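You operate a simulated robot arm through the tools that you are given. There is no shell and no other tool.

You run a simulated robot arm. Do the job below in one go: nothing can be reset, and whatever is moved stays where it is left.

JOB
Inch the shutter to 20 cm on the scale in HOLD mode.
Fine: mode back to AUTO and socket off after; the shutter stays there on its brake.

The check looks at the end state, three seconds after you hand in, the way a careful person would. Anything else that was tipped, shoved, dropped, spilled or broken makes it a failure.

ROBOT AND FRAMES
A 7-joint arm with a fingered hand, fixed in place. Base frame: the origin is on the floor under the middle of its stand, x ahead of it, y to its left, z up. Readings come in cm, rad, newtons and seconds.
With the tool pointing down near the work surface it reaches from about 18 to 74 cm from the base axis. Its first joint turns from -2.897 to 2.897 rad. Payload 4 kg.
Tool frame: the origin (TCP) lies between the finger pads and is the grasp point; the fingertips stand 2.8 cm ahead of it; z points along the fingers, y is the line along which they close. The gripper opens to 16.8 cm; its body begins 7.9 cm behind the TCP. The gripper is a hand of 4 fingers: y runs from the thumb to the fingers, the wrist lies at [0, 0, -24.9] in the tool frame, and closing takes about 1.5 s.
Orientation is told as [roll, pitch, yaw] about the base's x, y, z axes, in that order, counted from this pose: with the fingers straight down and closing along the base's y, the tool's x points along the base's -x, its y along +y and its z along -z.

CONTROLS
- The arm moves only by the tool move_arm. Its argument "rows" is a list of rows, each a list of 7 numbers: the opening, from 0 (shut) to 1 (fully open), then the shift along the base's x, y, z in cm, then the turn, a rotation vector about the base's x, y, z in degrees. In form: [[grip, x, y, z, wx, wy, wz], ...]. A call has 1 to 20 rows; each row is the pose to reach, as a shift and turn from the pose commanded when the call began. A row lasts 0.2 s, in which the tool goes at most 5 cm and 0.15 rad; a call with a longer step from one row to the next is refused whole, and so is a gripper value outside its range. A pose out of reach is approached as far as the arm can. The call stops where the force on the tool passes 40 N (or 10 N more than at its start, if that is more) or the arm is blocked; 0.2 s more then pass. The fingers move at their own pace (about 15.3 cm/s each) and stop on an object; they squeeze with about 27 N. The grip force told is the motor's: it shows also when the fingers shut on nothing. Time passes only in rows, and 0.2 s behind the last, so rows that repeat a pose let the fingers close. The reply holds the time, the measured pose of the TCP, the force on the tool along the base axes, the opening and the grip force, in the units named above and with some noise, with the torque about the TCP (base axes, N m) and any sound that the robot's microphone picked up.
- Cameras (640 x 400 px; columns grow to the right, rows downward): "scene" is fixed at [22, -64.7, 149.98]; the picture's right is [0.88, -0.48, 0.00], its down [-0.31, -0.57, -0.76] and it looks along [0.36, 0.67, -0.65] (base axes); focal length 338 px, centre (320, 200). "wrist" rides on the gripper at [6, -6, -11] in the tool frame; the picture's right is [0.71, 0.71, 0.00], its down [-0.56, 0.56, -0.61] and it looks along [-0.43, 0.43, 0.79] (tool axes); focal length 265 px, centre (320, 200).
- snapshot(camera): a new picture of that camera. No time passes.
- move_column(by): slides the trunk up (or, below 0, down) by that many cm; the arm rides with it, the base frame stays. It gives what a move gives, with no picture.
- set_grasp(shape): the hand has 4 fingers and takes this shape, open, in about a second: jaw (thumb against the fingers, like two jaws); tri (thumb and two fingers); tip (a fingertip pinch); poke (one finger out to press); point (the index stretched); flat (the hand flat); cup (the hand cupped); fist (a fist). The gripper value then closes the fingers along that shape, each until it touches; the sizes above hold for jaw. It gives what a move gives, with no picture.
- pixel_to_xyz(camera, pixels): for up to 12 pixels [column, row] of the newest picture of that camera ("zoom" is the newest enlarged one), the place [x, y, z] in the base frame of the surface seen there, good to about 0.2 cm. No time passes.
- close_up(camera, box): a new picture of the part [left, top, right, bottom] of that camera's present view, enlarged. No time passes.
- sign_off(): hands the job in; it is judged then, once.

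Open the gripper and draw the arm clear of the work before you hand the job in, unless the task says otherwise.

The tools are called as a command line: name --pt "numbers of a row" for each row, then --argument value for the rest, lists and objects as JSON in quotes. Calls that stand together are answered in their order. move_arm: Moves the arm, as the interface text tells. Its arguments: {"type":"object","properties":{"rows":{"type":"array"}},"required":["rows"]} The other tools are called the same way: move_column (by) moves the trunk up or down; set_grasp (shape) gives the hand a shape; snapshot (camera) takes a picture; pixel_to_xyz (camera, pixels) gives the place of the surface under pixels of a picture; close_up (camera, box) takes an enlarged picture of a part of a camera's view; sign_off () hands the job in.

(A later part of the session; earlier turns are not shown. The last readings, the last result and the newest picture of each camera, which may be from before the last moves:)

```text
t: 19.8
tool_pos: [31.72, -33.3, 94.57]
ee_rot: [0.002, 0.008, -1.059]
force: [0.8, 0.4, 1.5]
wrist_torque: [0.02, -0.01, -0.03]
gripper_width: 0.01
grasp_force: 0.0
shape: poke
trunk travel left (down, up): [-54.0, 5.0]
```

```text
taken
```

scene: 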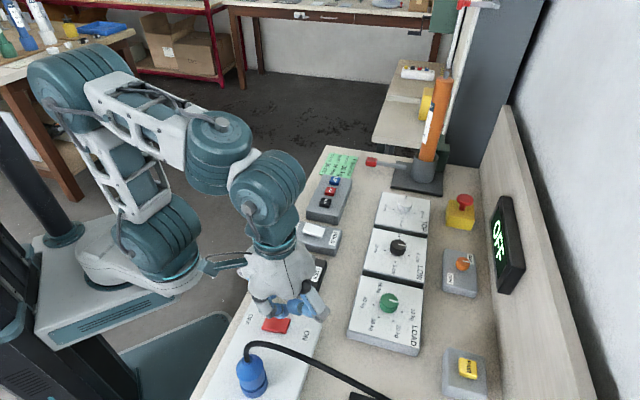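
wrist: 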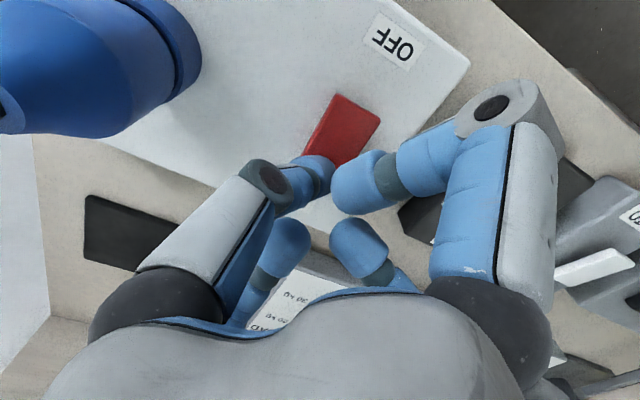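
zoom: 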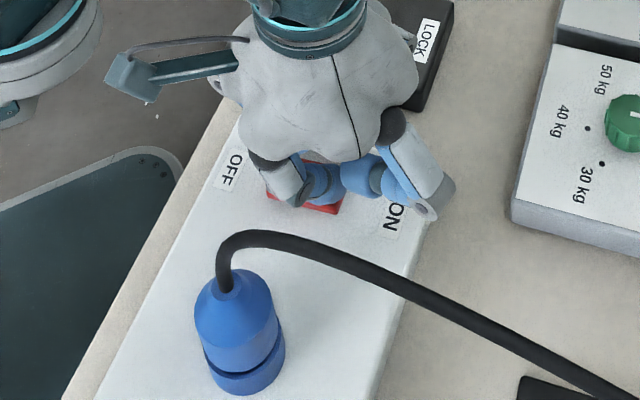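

Contact is made at the ON end (1.5 N) and everything else is clear. I press down in small steps.

move_arm --pt "1 0 0 -0.3 0 0 0" --pt "1 0 0 -0.6 0 0 0" --pt "1 0 0 -0.8 0 0 0" --pt "1 0 0 -0.8 0 0 0"

move_arm --pt "1 0 0 1 0 0 0" --pt "1 0 0 5 0 0 0" --pt "1 0 0 9 0 0 0" --pt "1 0 0 13 0 0 0" --pt "1 0 4 15 0 0 0" --pt "1 0 8 15 0 0 0"

snapshot --camera "scene"

close_up --camera "scene" --box '[230, 300, 330, 360]'

close_up --camera "scene" --box '[430, 180, 540, 310]'

```text
t: 20.8
tool_pos: [31.57, -33.41, 94.04]
ee_rot: [0.005, 0.001, -1.062]
force: [-6.2, -6.5, 37.0]
wrist_torque: [0.24, 0.25, 0.02]
gripper_width: 0.0
grasp_force: 0.0
shape: poke
trunk travel left (down, up): [-54.0, 5.0]
```

```text
t: 22.2
tool_pos: [31.85, -25.43, 109.02]
ee_rot: [0.0, 0.007, -1.059]
force: [0.3, -0.2, -0.1]
wrist_torque: [-0.01, 0.01, -0.03]
gripper_width: 0.0
grasp_force: 0.0
shape: poke
trunk travel left (down, up): [-54.0, 5.0]
```

```text
taken
```

scene: 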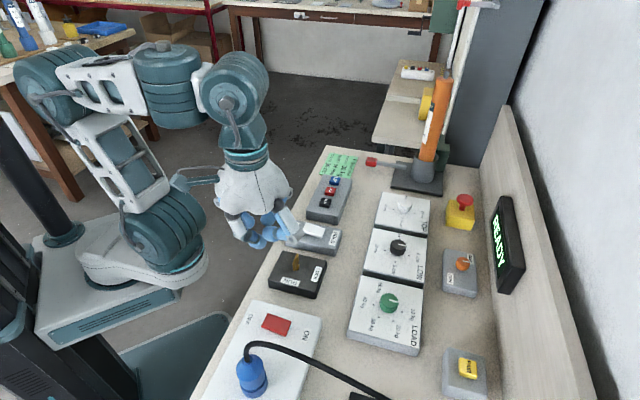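

```text
6.40 times, centred on (280, 330) of scene
```

zoom: 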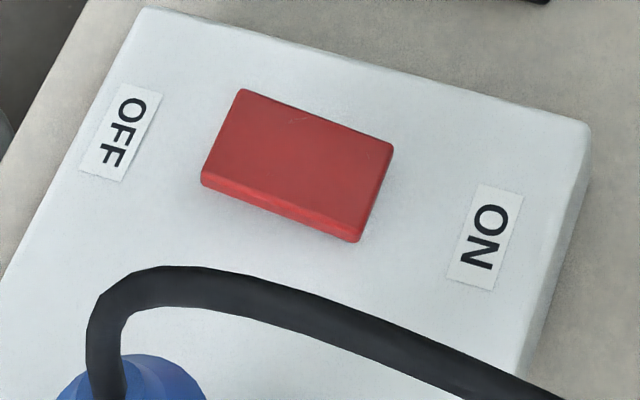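

```text
3.08 times, centred on (485, 245) of scene
```

zoom: 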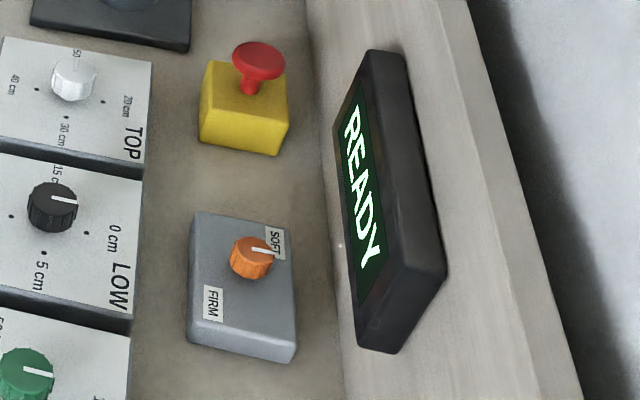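

The socket rocker is down on ON and the display reads READY. Now I carry the hand over to the UP button at (62.0,0.5,91.75) and stop above it.

move_arm --pt "1 3 3 0 0 0 0" --pt "1 6 6 0 0 0 0" --pt "1 9 9 0 0 0 0" --pt "1 12 12 0 0 0 0" --pt "1 15 14 0 0 0 0" --pt "1 18 16 0 0 0 0" --pt "1 21 18.5 0 0 0 0" --pt "1 24 21 0 0 0 0" --pt "1 27 23.5 0 0 0 0" --pt "1 30.15 25.85 0 0 0 0" --pt "1 30.15 25.85 -3.5 0 0 0" --pt "1 30.15 25.85 -7 0 0 0" --pt "1 30.15 25.85 -9.5 0 0 0"

snapshot --camera "scene"

snapshot --camera "wrist"

```text
t: 25.0
tool_pos: [62.0, -0.43, 99.21]
ee_rot: [0.006, 0.013, -1.067]
force: [-0.5, -3.5, 0.4]
wrist_torque: [0.34, 0.04, -0.02]
gripper_width: 0.0
grasp_force: 0.0
shape: poke
out of reach, approached as far as the arm can: row 11
trunk travel left (down, up): [-54.0, 5.0]
```

```text
taken
```

scene: 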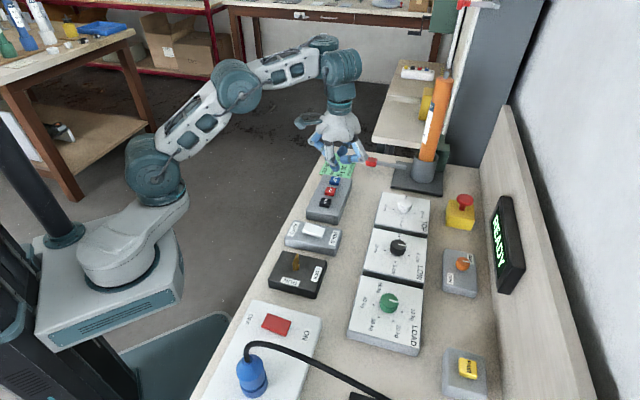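

```text
taken
```

wrist: 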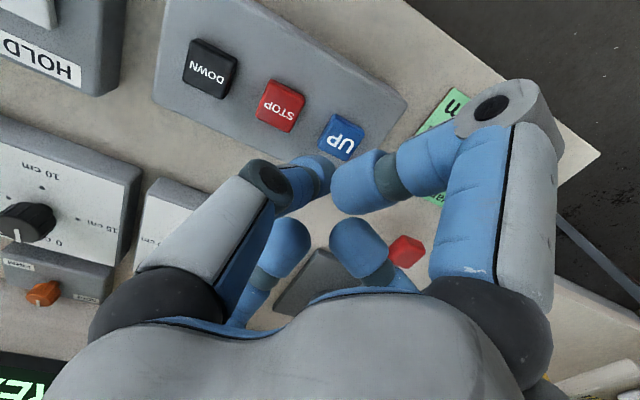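

The reply shows a 3.5 N side force and y 0.8 cm short of what I asked, so I hold still for a moment and look closely at what might be touching.

move_arm --pt "1 0 0 0 0 0 0"

close_up --camera "scene" --box '[290, 80, 410, 200]'

close_up --camera "wrist" --box '[200, 60, 520, 300]'

```text
t: 25.4
tool_pos: [61.86, 0.4, 99.36]
ee_rot: [0.001, 0.011, -1.062]
force: [-0.3, 0.1, -0.6]
wrist_torque: [0.06, 0.02, -0.04]
gripper_width: 0.0
grasp_force: 0.0
shape: poke
trunk travel left (down, up): [-54.0, 5.0]
```

```text
3.33 times, centred on (350, 140) of scene
```

zoom: 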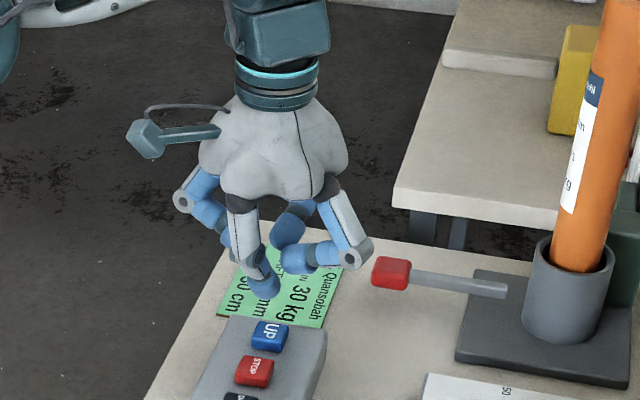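

```text
1.67 times, centred on (360, 180) of wrist
```

zoom: 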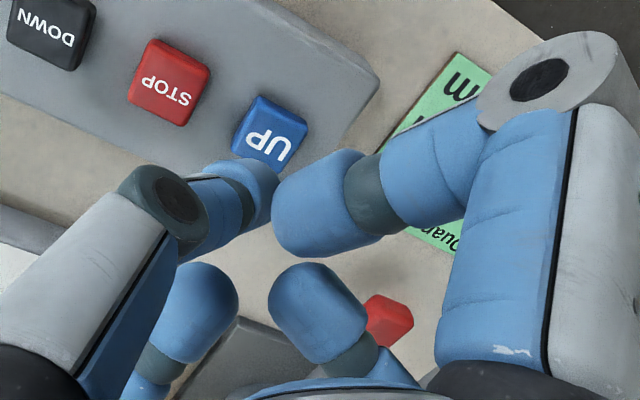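

It settled to zero force, so that was only motion lag. I check the UP button's centre with the wrist camera before pressing.

pixel_to_xyz --camera "zoom" --pixels '[[250, 100], [305, 128], [235, 140], [270, 130], [275, 112], [285, 150]]'

close_up --camera "scene" --box '[315, 170, 355, 200]'

pixel_to_xyz --camera "zoom" --pixels '[[270, 130], [350, 150], [330, 190], [260, 180], [310, 160], [380, 170]]'

```text
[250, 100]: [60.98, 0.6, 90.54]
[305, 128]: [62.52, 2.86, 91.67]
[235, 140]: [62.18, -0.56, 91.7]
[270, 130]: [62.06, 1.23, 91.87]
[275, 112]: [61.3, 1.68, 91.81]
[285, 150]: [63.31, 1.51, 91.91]
```

```text
13.33 times, centred on (335, 185) of scene
```

zoom: 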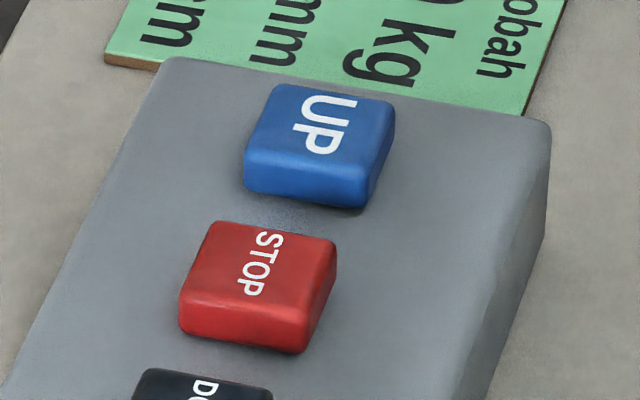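

```text
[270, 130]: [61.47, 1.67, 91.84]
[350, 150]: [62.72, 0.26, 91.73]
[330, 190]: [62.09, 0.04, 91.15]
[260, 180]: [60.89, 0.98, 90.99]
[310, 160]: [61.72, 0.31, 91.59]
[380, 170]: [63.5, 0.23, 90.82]
```

The UP button's centre is about (62.15,1.1,91.85). I shift by (+0.25,+0.7) and lower to hover about 0.5 cm above it.

move_arm --pt "1 0.25 0.7 -2 0 0 0" --pt "1 0.25 0.7 -3.5 0 0 0" --pt "1 0.25 0.7 -4.2 0 0 0" --pt "1 0.25 0.7 -4.2 0 0 0"

close_up --camera "scene" --box '[300, 120, 400, 210]'

close_up --camera "wrist" --box '[200, 60, 520, 300]'

close_up --camera "scene" --box '[410, 40, 490, 140]'

```text
t: 26.4
tool_pos: [62.05, 1.4, 94.96]
ee_rot: [0.002, 0.007, -1.059]
force: [0.0, 0.0, -0.8]
wrist_torque: [-0.02, -0.02, -0.01]
gripper_width: 0.0
grasp_force: 0.0
shape: poke
trunk travel left (down, up): [-54.0, 5.0]
```

```text
4.44 times, centred on (350, 165) of scene
```

zoom: 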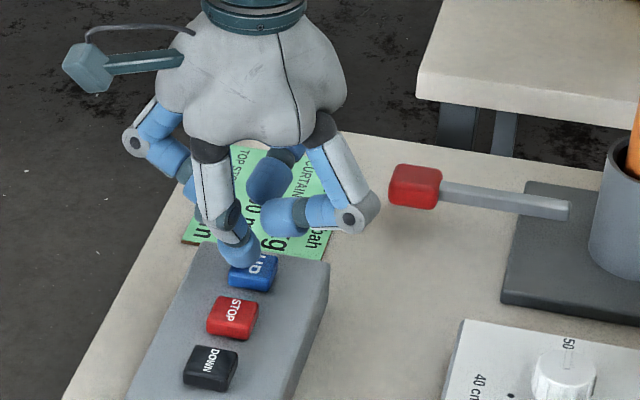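

```text
1.67 times, centred on (360, 180) of wrist
```

zoom: 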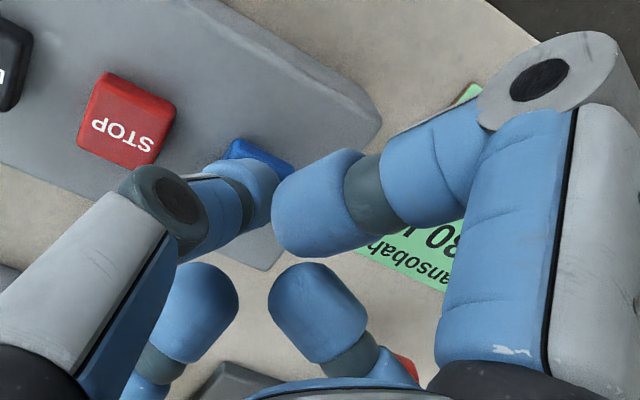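

```text
4.00 times, centred on (450, 90) of scene
```

zoom: 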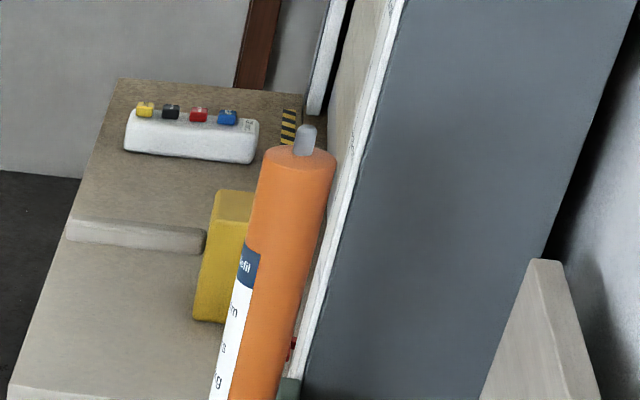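

Now a trace of the red pointer is visible in the scene view beside the orange tube at about (443,126), so I can track it. I give UP one short tap: down 0.7 cm and straight back up.

move_arm --pt "1 0 0 -0.7 0 0 0" --pt "1 0 0 0.3 0 0 0"

close_up --camera "scene" --box '[410, 40, 490, 140]'

close_up --camera "scene" --box '[430, 180, 540, 310]'

```text
t: 27.0
tool_pos: [62.1, 1.25, 95.42]
ee_rot: [0.003, 0.008, -1.058]
force: [0.3, 0.7, -0.1]
wrist_torque: [-0.01, -0.03, -0.01]
gripper_width: 0.0
grasp_force: 0.0
shape: poke
trunk travel left (down, up): [-54.0, 5.0]
heard: click
```

```text
4.00 times, centred on (450, 90) of scene
```

zoom: 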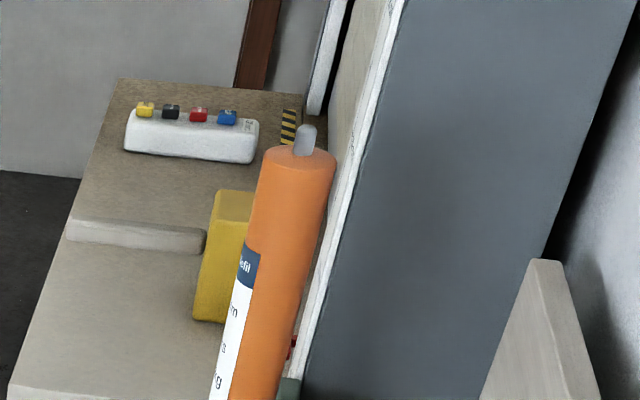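

```text
3.08 times, centred on (485, 245) of scene
```

zoom: 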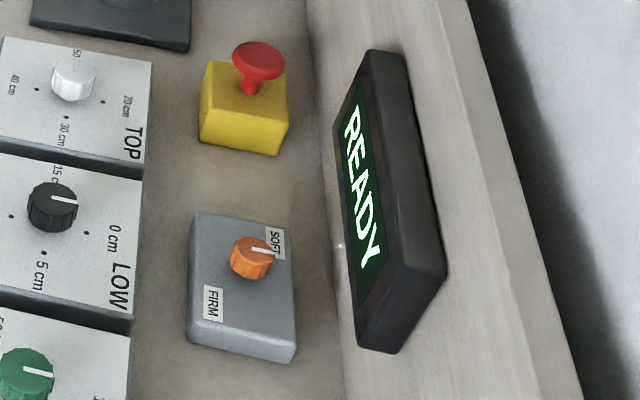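

A click was heard and the display stays READY; the pointer may have moved slightly. I zoom in on it and measure its height.

close_up --camera "scene" --box '[432, 105, 456, 140]'

pixel_to_xyz --camera "scene" --pixels '[[443, 124], [443, 125], [443, 126], [443, 127], [444, 124], [442, 128], [444, 126], [442, 126]]'

```text
11.43 times, centred on (444, 122) of scene
```

zoom: 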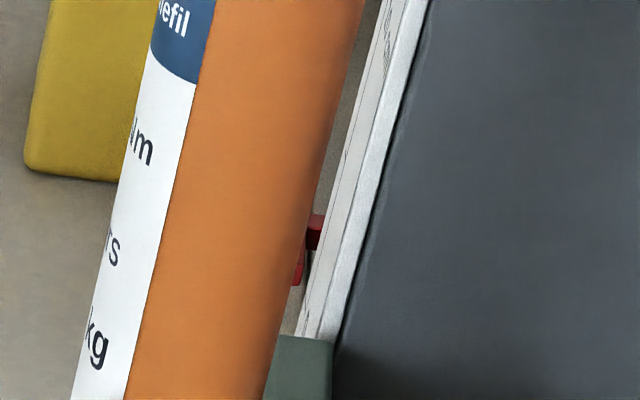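

```text
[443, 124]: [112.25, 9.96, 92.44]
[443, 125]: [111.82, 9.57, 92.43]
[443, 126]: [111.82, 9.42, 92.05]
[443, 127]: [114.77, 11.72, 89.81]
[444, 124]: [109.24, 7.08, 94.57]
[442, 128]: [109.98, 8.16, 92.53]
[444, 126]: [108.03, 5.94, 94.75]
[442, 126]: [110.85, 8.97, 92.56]
```

The pointer is still at about z 92.4, so the tap hardly moved it. I hold UP for about 0.8 s next and see how far it goes.

move_arm --pt "1 0 0 -1.1 0 0 0" --pt "1 0 0 -1.1 0 0 0" --pt "1 0 0 -1.1 0 0 0" --pt "1 0 0 -1.1 0 0 0" --pt "1 0 0 0 0 0 0"

close_up --camera "scene" --box '[425, 50, 475, 140]'

close_up --camera "scene" --box '[430, 180, 540, 310]'

```text
t: 28.2
tool_pos: [62.05, 1.31, 95.27]
ee_rot: [0.002, 0.009, -1.058]
force: [0.3, -0.2, 0.1]
wrist_torque: [-0.03, 0.01, -0.03]
gripper_width: 0.0
grasp_force: 0.1
shape: poke
trunk travel left (down, up): [-54.0, 5.0]
heard: click
```

```text
4.44 times, centred on (450, 95) of scene
```

zoom: 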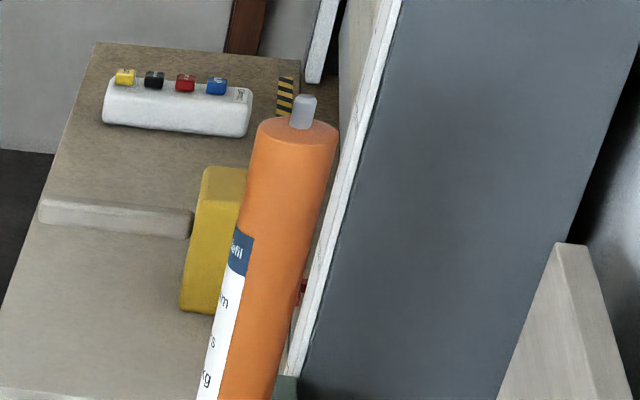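

```text
3.08 times, centred on (485, 245) of scene
```

zoom: 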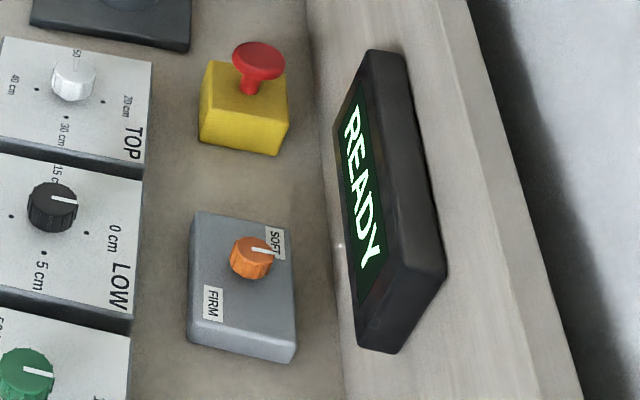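

The pointer rose to about scene (446,115), roughly 4 cm; the motor works and stops on release. I measure its height accurately.

close_up --camera "scene" --box '[432, 95, 462, 130]'

pixel_to_xyz --camera "scene" --pixels '[[446, 112], [446, 113], [446, 114], [446, 115], [446, 116], [445, 116], [445, 117], [445, 118], [445, 115], [447, 114]]'

```text
11.43 times, centred on (447, 112) of scene
```

zoom: 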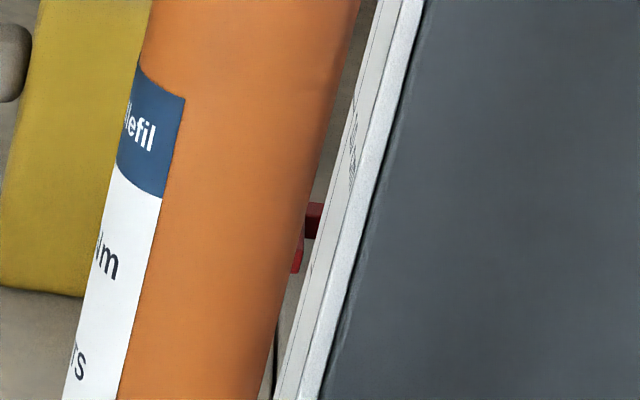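

```text
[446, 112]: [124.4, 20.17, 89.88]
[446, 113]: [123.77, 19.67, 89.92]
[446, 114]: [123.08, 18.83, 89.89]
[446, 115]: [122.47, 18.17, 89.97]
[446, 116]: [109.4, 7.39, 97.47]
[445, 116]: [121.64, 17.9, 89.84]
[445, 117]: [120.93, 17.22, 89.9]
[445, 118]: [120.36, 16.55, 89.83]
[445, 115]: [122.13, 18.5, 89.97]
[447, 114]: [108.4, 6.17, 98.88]
```

I sample the red patches directly in the enlarged picture at (313,210–235) and (297,262).

pixel_to_xyz --camera "zoom" --pixels '[[312, 210], [312, 222], [311, 232], [297, 258], [296, 268], [316, 208], [300, 250]]'

```text
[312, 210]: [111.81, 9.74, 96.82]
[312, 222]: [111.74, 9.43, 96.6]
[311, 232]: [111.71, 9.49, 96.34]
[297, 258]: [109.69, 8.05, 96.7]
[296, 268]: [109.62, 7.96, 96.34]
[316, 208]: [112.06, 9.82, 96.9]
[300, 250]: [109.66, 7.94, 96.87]
```

The pointer is now around z 96.6, i.e. about 4.4 cm, after a 0.8 s press (~6 cm/s). I hold UP for about 1.4 s next, which should leave a margin below 20 cm.

move_arm --pt "1 0 0 -1.1 0 0 0" --pt "1 0 0 -1.1 0 0 0" --pt "1 0 0 -1.1 0 0 0" --pt "1 0 0 -1.1 0 0 0" --pt "1 0 0 -1.1 0 0 0" --pt "1 0 0 -1.1 0 0 0" --pt "1 0 0 -1.1 0 0 0" --pt "1 0 0 0 0 0 0"

close_up --camera "scene" --box '[425, 50, 475, 140]'

```text
t: 30.0
tool_pos: [62.11, 1.25, 95.31]
ee_rot: [0.003, 0.007, -1.056]
force: [0.0, 0.6, -0.2]
wrist_torque: [-0.02, -0.03, 0.0]
gripper_width: 0.0
grasp_force: 0.0
shape: poke
trunk travel left (down, up): [-54.0, 5.0]
heard: click
```

```text
4.44 times, centred on (450, 95) of scene
```

zoom: 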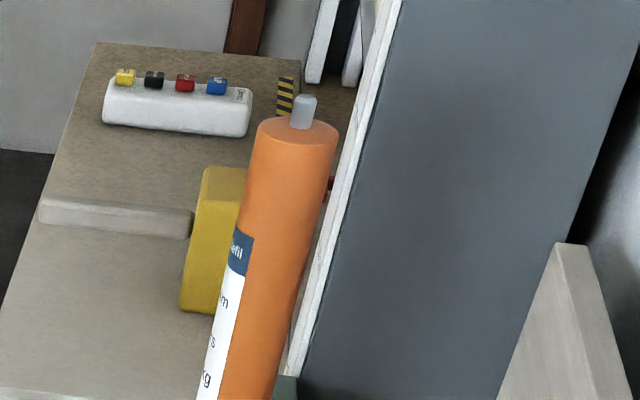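

The pointer is now near zoom (330,185). I zoom in on it and measure its height.

close_up --camera "scene" --box '[437, 75, 467, 110]'

pixel_to_xyz --camera "zoom" --pixels '[[320, 200], [322, 195], [322, 205], [324, 190], [318, 215], [315, 225], [326, 185], [320, 190]]'

```text
11.43 times, centred on (452, 92) of scene
```

zoom: 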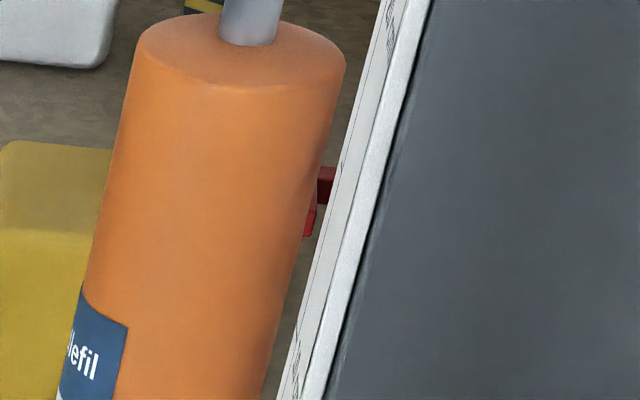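

```text
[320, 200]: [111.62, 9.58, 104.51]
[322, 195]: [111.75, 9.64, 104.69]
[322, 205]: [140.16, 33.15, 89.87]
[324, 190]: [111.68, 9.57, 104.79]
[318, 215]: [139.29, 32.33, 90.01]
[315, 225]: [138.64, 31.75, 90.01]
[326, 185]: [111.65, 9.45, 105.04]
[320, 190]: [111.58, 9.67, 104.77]
```

The pointer is at z ≈ 104.75, about 12.5 cm; travel is ≈ 1.32 cm per 0.2 s row minus ~1 cm. I hold UP for 5 rows (expected +5.5 cm) and measure again.

move_arm --pt "1 0 0 -1.1 0 0 0" --pt "1 0 0 -1.1 0 0 0" --pt "1 0 0 -1.1 0 0 0" --pt "1 0 0 -1.1 0 0 0" --pt "1 0 0 -1.1 0 0 0" --pt "1 0 0 0 0 0 0"

close_up --camera "scene" --box '[440, 55, 470, 90]'

```text
t: 31.4
tool_pos: [62.13, 1.21, 95.2]
ee_rot: [0.002, 0.009, -1.059]
force: [0.7, 0.1, 0.9]
wrist_torque: [0.03, 0.03, 0.01]
gripper_width: 0.02
grasp_force: 0.0
shape: poke
trunk travel left (down, up): [-54.0, 5.0]
heard: click
```

```text
11.43 times, centred on (455, 72) of scene
```

zoom: 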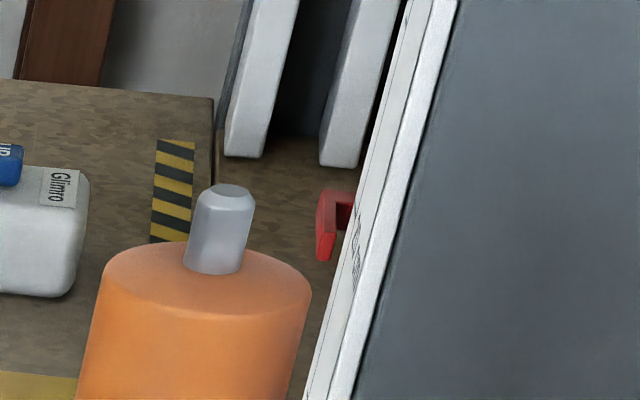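

The pointer is now fully visible at zoom (330,220). I measure points on it.

pixel_to_xyz --camera "zoom" --pixels '[[328, 200], [328, 210], [326, 225], [325, 240], [324, 252], [320, 220], [320, 250], [345, 195], [343, 210], [343, 220]]'

```text
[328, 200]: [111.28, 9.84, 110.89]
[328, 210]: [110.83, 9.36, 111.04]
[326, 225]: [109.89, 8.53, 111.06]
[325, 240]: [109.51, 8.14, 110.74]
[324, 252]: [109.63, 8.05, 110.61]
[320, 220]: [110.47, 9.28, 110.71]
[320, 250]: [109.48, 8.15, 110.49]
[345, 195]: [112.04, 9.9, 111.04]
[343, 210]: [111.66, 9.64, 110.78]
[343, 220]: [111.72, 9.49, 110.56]
```

The pointer's middle is at about z 110.75, i.e. ~18.5 cm; about 1.5 cm remain. I give a one-row tap to learn the small step size.

move_arm --pt "1 0 0 -1.1 0 0 0" --pt "1 0 0 0 0 0 0"

close_up --camera "scene" --box '[440, 55, 470, 90]'

pixel_to_xyz --camera "zoom" --pixels '[[328, 200], [328, 210], [326, 225], [325, 240], [324, 252], [320, 220], [345, 195], [343, 210]]'

```text
t: 32.0
tool_pos: [62.24, 1.33, 95.39]
ee_rot: [0.001, 0.006, -1.059]
force: [0.3, -0.8, -0.7]
wrist_torque: [-0.02, 0.02, 0.02]
gripper_width: 0.0
grasp_force: 0.0
shape: poke
trunk travel left (down, up): [-54.0, 5.0]
heard: click
```

```text
11.43 times, centred on (455, 72) of scene
```

zoom: 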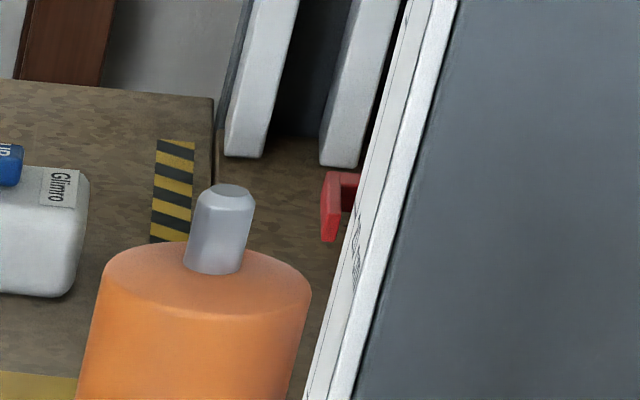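

```text
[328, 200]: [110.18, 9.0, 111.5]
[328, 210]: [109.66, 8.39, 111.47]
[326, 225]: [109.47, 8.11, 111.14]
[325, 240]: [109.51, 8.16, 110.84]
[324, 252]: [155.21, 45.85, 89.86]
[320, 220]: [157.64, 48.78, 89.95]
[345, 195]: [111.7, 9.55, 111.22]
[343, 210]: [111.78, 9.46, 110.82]
```

The tap moved it about 0.55 cm, to ≈19.1 cm. I tap once more and measure.

move_arm --pt "1 0 0 -1.1 0 0 0" --pt "1 0 0 0 0 0 0"

close_up --camera "scene" --box '[440, 55, 470, 90]'

pixel_to_xyz --camera "zoom" --pixels '[[334, 165], [334, 180], [334, 190], [332, 205], [330, 220], [350, 175], [350, 190], [338, 160]]'

```text
t: 32.6
tool_pos: [62.1, 1.2, 95.27]
ee_rot: [0.001, 0.005, -1.059]
force: [0.0, -0.6, -0.6]
wrist_torque: [0.03, -0.02, 0.02]
gripper_width: 0.01
grasp_force: 0.1
shape: poke
trunk travel left (down, up): [-54.0, 5.0]
heard: click
```

```text
11.43 times, centred on (455, 72) of scene
```

zoom: 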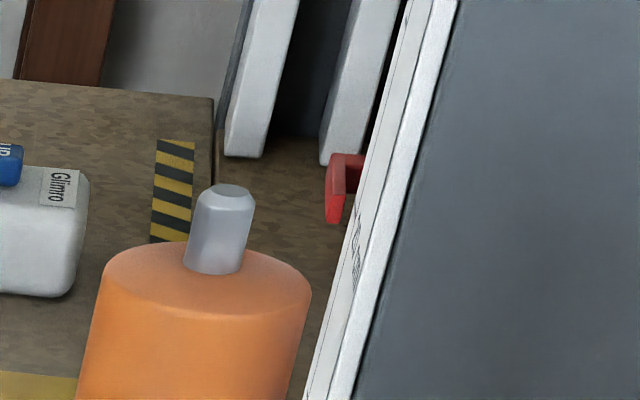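

```text
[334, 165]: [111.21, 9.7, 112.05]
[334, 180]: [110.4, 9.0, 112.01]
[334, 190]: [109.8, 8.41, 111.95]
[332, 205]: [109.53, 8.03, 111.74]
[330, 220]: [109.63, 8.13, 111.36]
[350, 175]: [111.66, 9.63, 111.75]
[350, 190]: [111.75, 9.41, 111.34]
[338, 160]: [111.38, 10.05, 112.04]
```

The pointer's middle is at z ≈ 111.7, about 19.5 cm, so one more tap of ~0.55 cm should bring it to 20.

move_arm --pt "1 0 0 -1.1 0 0 0" --pt "1 0 0 0 0 0 0"

close_up --camera "scene" --box '[440, 55, 470, 90]'

pixel_to_xyz --camera "zoom" --pixels '[[338, 150], [338, 160], [336, 175], [334, 190], [332, 202], [355, 155], [354, 170]]'

```text
t: 33.2
tool_pos: [62.11, 1.18, 95.22]
ee_rot: [0.002, 0.006, -1.058]
force: [0.2, 0.6, 1.2]
wrist_torque: [-0.01, 0.03, 0.0]
gripper_width: 0.01
grasp_force: 0.1
shape: poke
trunk travel left (down, up): [-54.0, 5.0]
heard: click
```

```text
11.43 times, centred on (455, 72) of scene
```

zoom: 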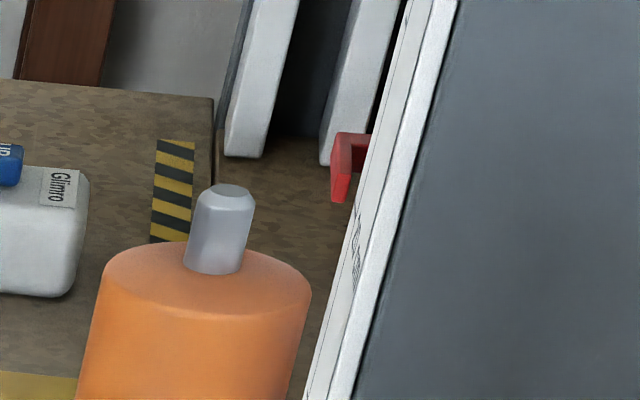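

```text
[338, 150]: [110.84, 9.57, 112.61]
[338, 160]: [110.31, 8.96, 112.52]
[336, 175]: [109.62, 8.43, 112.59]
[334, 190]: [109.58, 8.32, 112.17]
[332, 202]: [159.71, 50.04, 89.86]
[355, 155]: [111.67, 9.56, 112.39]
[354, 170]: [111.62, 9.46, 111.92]
```

The pointer's middle is now at z ≈ 112.25, i.e. 20 cm. I lift the hand and tilt it up to check the pointer against the 20 cm tick with the wrist camera.

move_arm --pt "1 0 0 3 0 0 0" --pt "1 0 0 7 0 0 0" --pt "1 -1 -0.5 11 0 0 0" --pt "1 -2 -1 15 0 0 0" --pt "1 -3 -1.5 18 0 -8 0" --pt "1 -4 -2 21 0 -16 0" --pt "1 -5 -3 24 0 -24 0" --pt "1 -6 -4 27 0 -32 0" --pt "1 -8 -5 29 0 -40 0" --pt "1 -10 -6 30 0 -48 0" --pt "1 -11 -6 30 0 -56 0" --pt "1 -12 -6 30 0 -64 0"

snapshot --camera "wrist"

snapshot --camera "scene"

```text
t: 35.8
tool_pos: [51.11, -5.43, 129.45]
ee_rot: [0.867, -0.401, -1.243]
force: [0.5, -0.3, -0.5]
wrist_torque: [-0.01, -0.01, -0.03]
gripper_width: 0.01
grasp_force: 0.0
shape: poke
out of reach, approached as far as the arm can: row 11, 12
trunk travel left (down, up): [-54.0, 5.0]
```

```text
taken
```

wrist: 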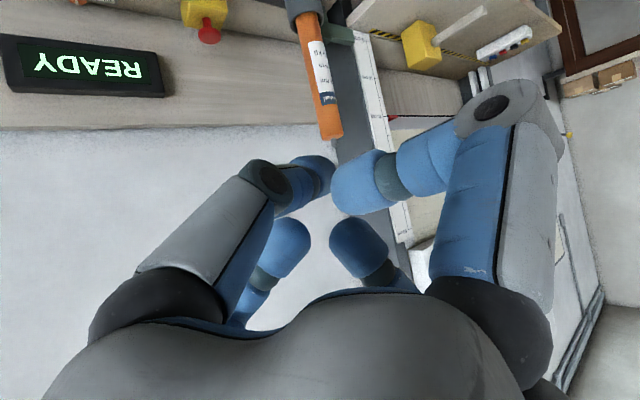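

```text
taken
```

scene: 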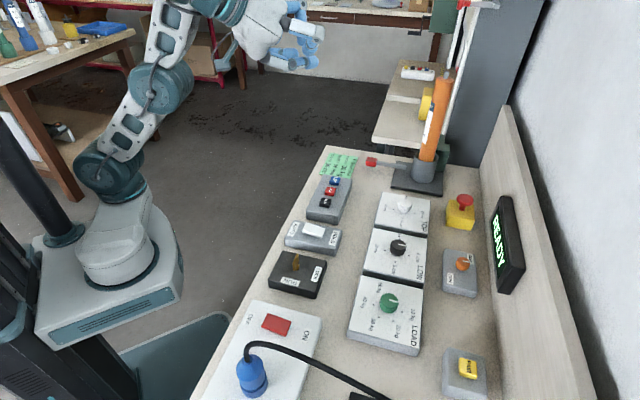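

The curtain with its pointer is visible at about (392,118) of the wrist view. I zoom in there.

close_up --camera "wrist" --box '[350, 80, 430, 150]'

pixel_to_xyz --camera "zoom" --pixels '[[320, 210], [340, 210], [360, 210], [260, 215]]'

```text
5.71 times, centred on (390, 115) of wrist
```

zoom: 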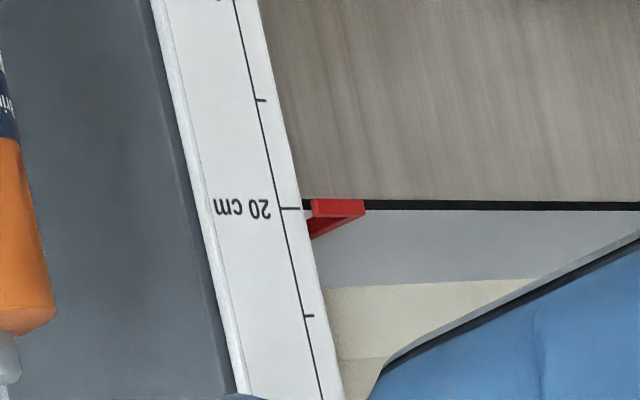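

```text
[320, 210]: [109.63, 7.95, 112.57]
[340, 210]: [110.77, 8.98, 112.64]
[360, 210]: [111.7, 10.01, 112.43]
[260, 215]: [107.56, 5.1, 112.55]
```

The pointer stands right at the 20 cm tick (tick at zoom y≈209, pointer y≈199–220). I measure the tick and the pointer's edges to be sure.

pixel_to_xyz --camera "zoom" --pixels '[[290, 209], [293, 209], [285, 209], [314, 201], [314, 210], [314, 217], [325, 202], [325, 216], [310, 317], [260, 100], [320, 228], [450, 206]]'

```text
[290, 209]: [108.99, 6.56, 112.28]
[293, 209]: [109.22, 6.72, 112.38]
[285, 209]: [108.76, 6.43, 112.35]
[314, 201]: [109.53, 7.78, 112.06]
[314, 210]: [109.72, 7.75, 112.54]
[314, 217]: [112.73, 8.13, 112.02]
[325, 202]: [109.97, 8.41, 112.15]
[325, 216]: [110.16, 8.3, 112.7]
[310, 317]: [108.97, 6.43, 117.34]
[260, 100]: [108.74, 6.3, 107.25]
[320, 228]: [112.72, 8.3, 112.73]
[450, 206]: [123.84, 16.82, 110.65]
```

Tick 20 cm is at z ≈ 112.3 and the pointer spans 112.0–112.7, so the shutter reads 20 cm. Now I return the hand to pointing down and go toward the socket rocker to switch it OFF first, so nothing can run when I set the mode back.

move_arm --pt "1 -1 -1.5 -1 0 7 0" --pt "1 -2 -3 -2 0 14 0" --pt "1 -3 -4.5 -4 0 21 0" --pt "1 -4 -6 -6 0 28 0" --pt "1 -5 -8 -8 0 35 0" --pt "1 -7 -10 -10 0 42 0" --pt "1 -9 -12 -12 0 49 0" --pt "1 -11 -14 -14 0 53.2 0" --pt "1 -13 -17 -15 0 53.2 0" --pt "1 -16 -19 -16 0 53.2 0" --pt "1 -19 -22 -17 0 53.2 0" --pt "1 -22 -24.5 -17 0 53.2 0"

move_arm --pt "1 0 0 0 0 0 0"

snapshot --camera "scene"

```text
t: 38.4
tool_pos: [29.21, -29.92, 112.48]
ee_rot: [0.005, 0.0, -1.059]
force: [-0.5, -0.1, 0.3]
wrist_torque: [-0.01, 0.01, 0.02]
gripper_width: 0.02
grasp_force: 0.1
shape: poke
trunk travel left (down, up): [-54.0, 5.0]
```

```text
t: 38.8
tool_pos: [29.31, -29.9, 112.41]
ee_rot: [0.005, 0.001, -1.056]
force: [-0.2, 0.9, -0.7]
wrist_torque: [-0.02, 0.01, 0.01]
gripper_width: 0.0
grasp_force: 0.1
shape: poke
trunk travel left (down, up): [-54.0, 5.0]
```

```text
taken
```

scene: 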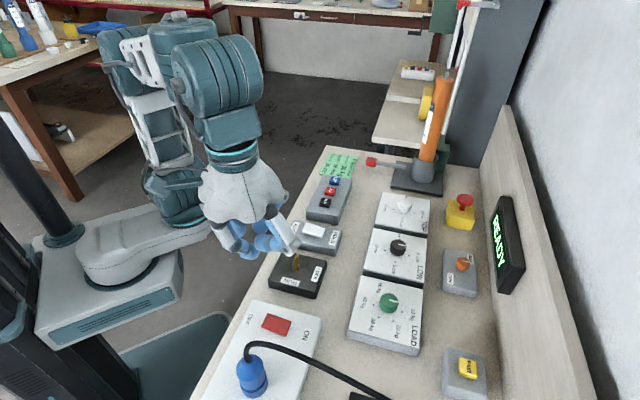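

The hand is over the OFF end of the red rocker. I descend to z≈100 and check the alignment in the wrist view.

move_arm --pt "1 -0.1 -0.1 -3.5 0 0 0" --pt "1 -0.2 -0.2 -7 0 0 0" --pt "1 -0.2 -0.2 -10 0 0 0" --pt "1 -0.2 -0.2 -12.4 0 0 0" --pt "1 -0.2 -0.2 -12.4 0 0 0"

snapshot --camera "wrist"

snapshot --camera "scene"

```text
t: 40.0
tool_pos: [29.02, -29.87, 100.1]
ee_rot: [0.005, 0.0, -1.06]
force: [0.2, 0.4, -0.5]
wrist_torque: [-0.02, 0.0, 0.02]
gripper_width: 0.0
grasp_force: 0.1
shape: poke
trunk travel left (down, up): [-54.0, 5.0]
```

```text
taken
```

wrist: 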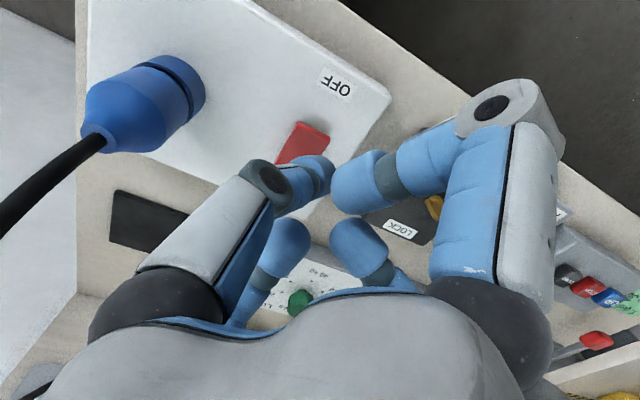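

```text
taken
```

scene: 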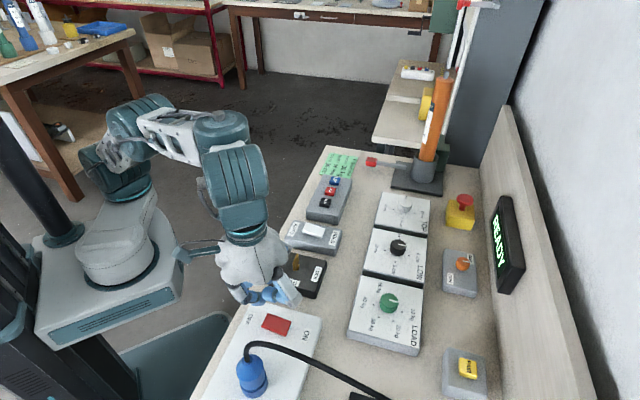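

The axis meets the rocker at (320,133), right at its OFF end edge (≈(315,128)). I shift slightly inward and descend to contact.

move_arm --pt "1 0.2 -0.4 -2 0 0 0" --pt "1 0.2 -0.4 -4 0 0 0" --pt "1 0.2 -0.4 -5 0 0 0" --pt "1 0.2 -0.4 -5.4 0 0 0"

close_up --camera "scene" --box '[210, 260, 350, 400]'

snapshot --camera "wrist"

```text
t: 41.0
tool_pos: [29.23, -30.31, 94.63]
ee_rot: [0.005, 0.001, -1.058]
force: [-0.3, 0.9, 0.9]
wrist_torque: [-0.04, 0.04, -0.01]
gripper_width: 0.01
grasp_force: 0.1
shape: poke
trunk travel left (down, up): [-54.0, 5.0]
```

```text
2.86 times, centred on (280, 330) of scene
```

zoom: 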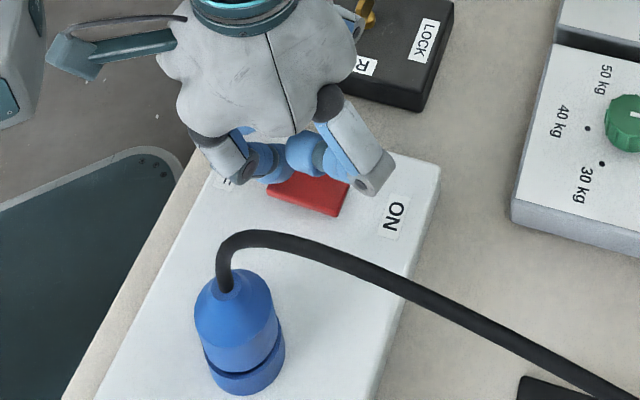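

```text
taken
```

wrist: 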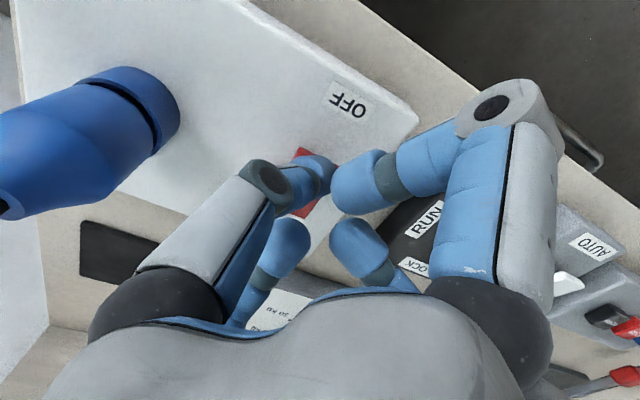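

The tip is on the OFF end (about 1 N). I press it down in small steps and then lift off.

move_arm --pt "1 0 0 -0.3 0 0 0" --pt "1 0 0 -0.6 0 0 0" --pt "1 0 0 -0.8 0 0 0" --pt "1 0 0 -0.8 0 0 0"

move_arm --pt "1 0 0 1 0 0 0" --pt "1 0 0 5 0 0 0" --pt "1 0 0 9 0 0 0" --pt "1 0 0 13 0 0 0" --pt "1 0 0 17 0 0 0"

close_up --camera "scene" --box '[230, 300, 330, 360]'

snapshot --camera "scene"

close_up --camera "scene" --box '[440, 55, 470, 90]'

```text
t: 42.0
tool_pos: [29.04, -30.3, 94.02]
ee_rot: [0.004, -0.003, -1.06]
force: [-4.4, -1.9, 30.4]
wrist_torque: [-0.19, 0.1, -0.01]
gripper_width: 0.0
grasp_force: 0.1
shape: poke
trunk travel left (down, up): [-54.0, 5.0]
```

```text
t: 43.2
tool_pos: [29.0, -30.46, 110.72]
ee_rot: [0.004, 0.002, -1.057]
force: [0.1, 1.0, 0.1]
wrist_torque: [0.0, 0.03, 0.01]
gripper_width: 0.01
grasp_force: 0.0
shape: poke
trunk travel left (down, up): [-54.0, 5.0]
```

```text
6.40 times, centred on (280, 330) of scene
```

zoom: 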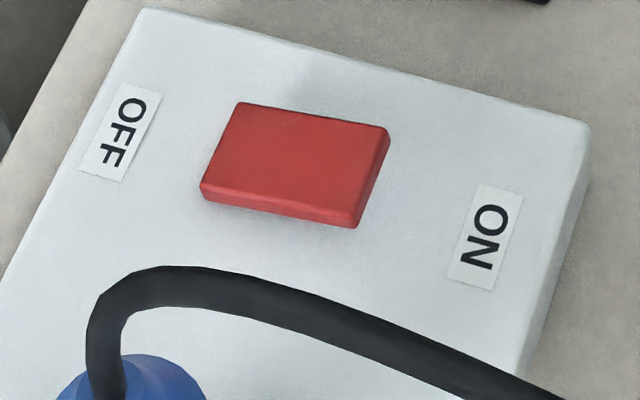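

```text
taken
```

scene: 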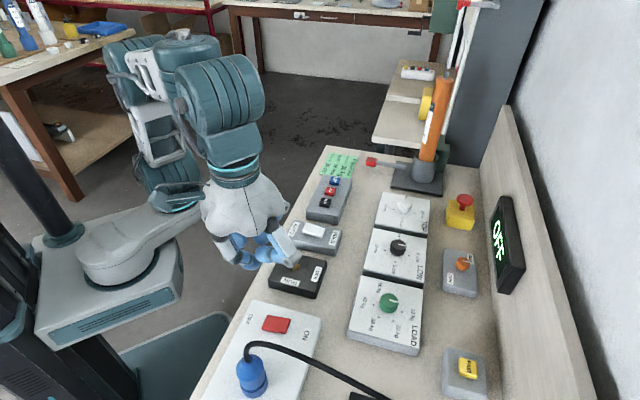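

```text
11.43 times, centred on (455, 72) of scene
```

zoom: 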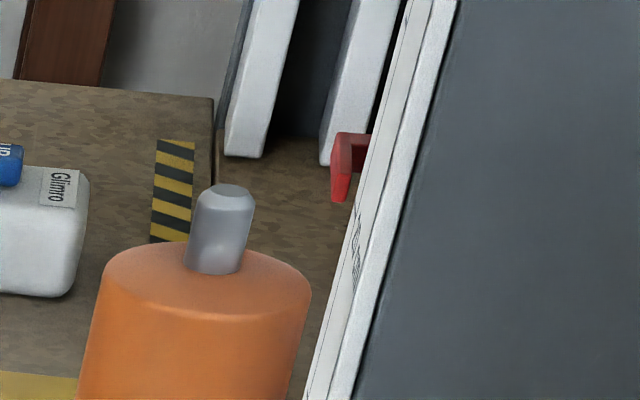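

The rocker is on OFF, the display reads OFF and the pointer has stayed put at the same spot. Now I go to the AUTO end of the mode rocker at about (46.4,-12.3).

move_arm --pt "1 2.5 2.5 0 0 0 0" --pt "1 5 5 0 0 0 0" --pt "1 7.5 7.8 0 0 0 0" --pt "1 10 10.5 0 0 0 0" --pt "1 12.5 13.2 0 0 0 0" --pt "1 15 16 0 0 0 0" --pt "1 17.4 18.1 0 0 0 0" --pt "1 17.4 18.1 -4 0 0 0" --pt "1 17.4 18.1 -8 0 0 0" --pt "1 17.4 18.1 -11 0 0 0" --pt "1 17.4 18.1 -11 0 0 0"

snapshot --camera "wrist"

snapshot --camera "scene"

```text
t: 45.6
tool_pos: [46.48, -12.32, 99.78]
ee_rot: [0.005, 0.002, -1.06]
force: [0.4, 1.0, -1.0]
wrist_torque: [-0.01, 0.02, 0.02]
gripper_width: 0.0
grasp_force: 0.1
shape: poke
trunk travel left (down, up): [-54.0, 5.0]
```

```text
taken
```

wrist: 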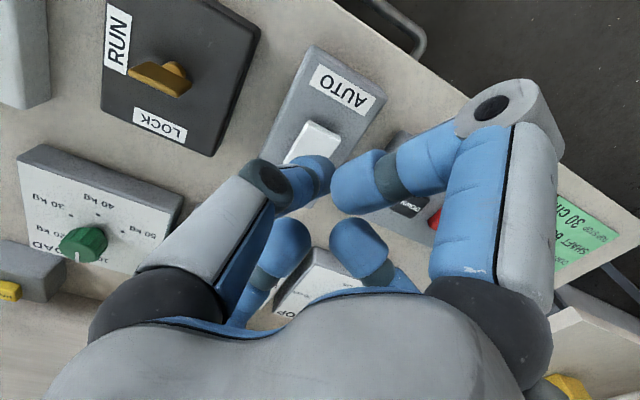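

```text
taken
```

scene: 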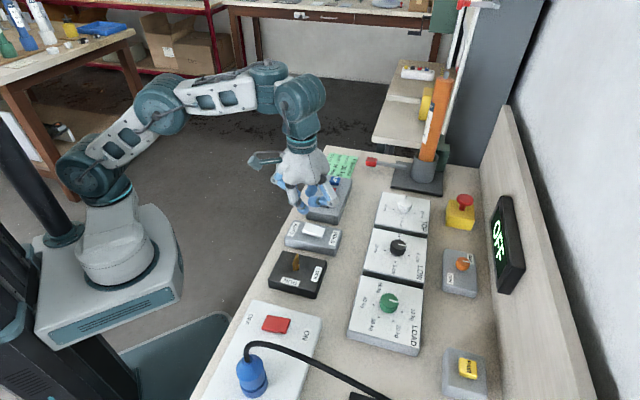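

The axis meets the rocker near (320,134), just inside its AUTO end edge (≈(324,128)). I descend to contact, press in small steps and lift off.

move_arm --pt "1 0 0 -2 0 0 0" --pt "1 0 0 -3.5 0 0 0" --pt "1 0 0 -4.6 0 0 0" --pt "1 0 0 -5.1 0 0 0"

close_up --camera "scene" --box '[260, 150, 380, 260]'

move_arm --pt "1 0 0 -0.3 0 0 0" --pt "1 0 0 -0.6 0 0 0" --pt "1 0 0 -0.8 0 0 0" --pt "1 0 0 -0.8 0 0 0"

```text
t: 46.6
tool_pos: [46.64, -12.25, 94.86]
ee_rot: [0.006, 0.001, -1.06]
force: [-0.4, 0.3, 1.8]
wrist_torque: [0.01, 0.02, -0.01]
gripper_width: 0.0
grasp_force: 0.1
shape: poke
trunk travel left (down, up): [-54.0, 5.0]
```

```text
3.64 times, centred on (320, 205) of scene
```

zoom: 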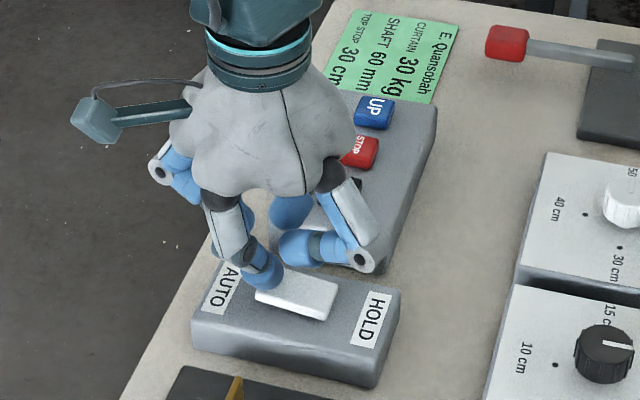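

```text
t: 47.6
tool_pos: [46.57, -12.17, 94.22]
ee_rot: [0.007, -0.001, -1.059]
force: [0.5, -0.9, 15.0]
wrist_torque: [-0.08, -0.05, 0.0]
gripper_width: 0.02
grasp_force: 0.0
shape: poke
trunk travel left (down, up): [-54.0, 5.0]
```

The force is 15 N at z 94.2; I look at whether the rocker has tipped before lifting.

close_up --camera "scene" --box '[280, 215, 350, 260]'

pixel_to_xyz --camera "zoom" --pixels '[[300, 140], [360, 150], [360, 160]]'

```text
8.89 times, centred on (315, 238) of scene
```

zoom: 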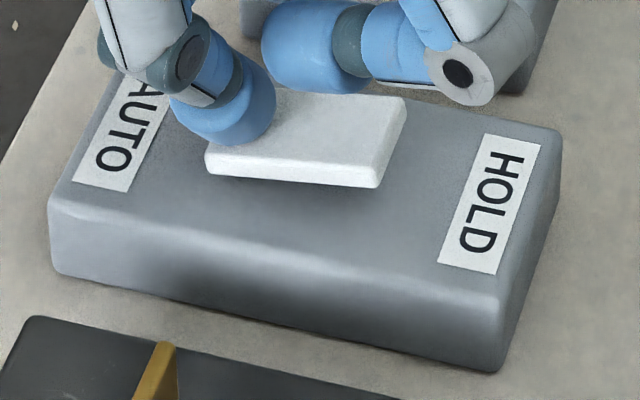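

```text
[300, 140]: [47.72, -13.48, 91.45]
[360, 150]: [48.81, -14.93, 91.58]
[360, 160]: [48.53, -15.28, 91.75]
```

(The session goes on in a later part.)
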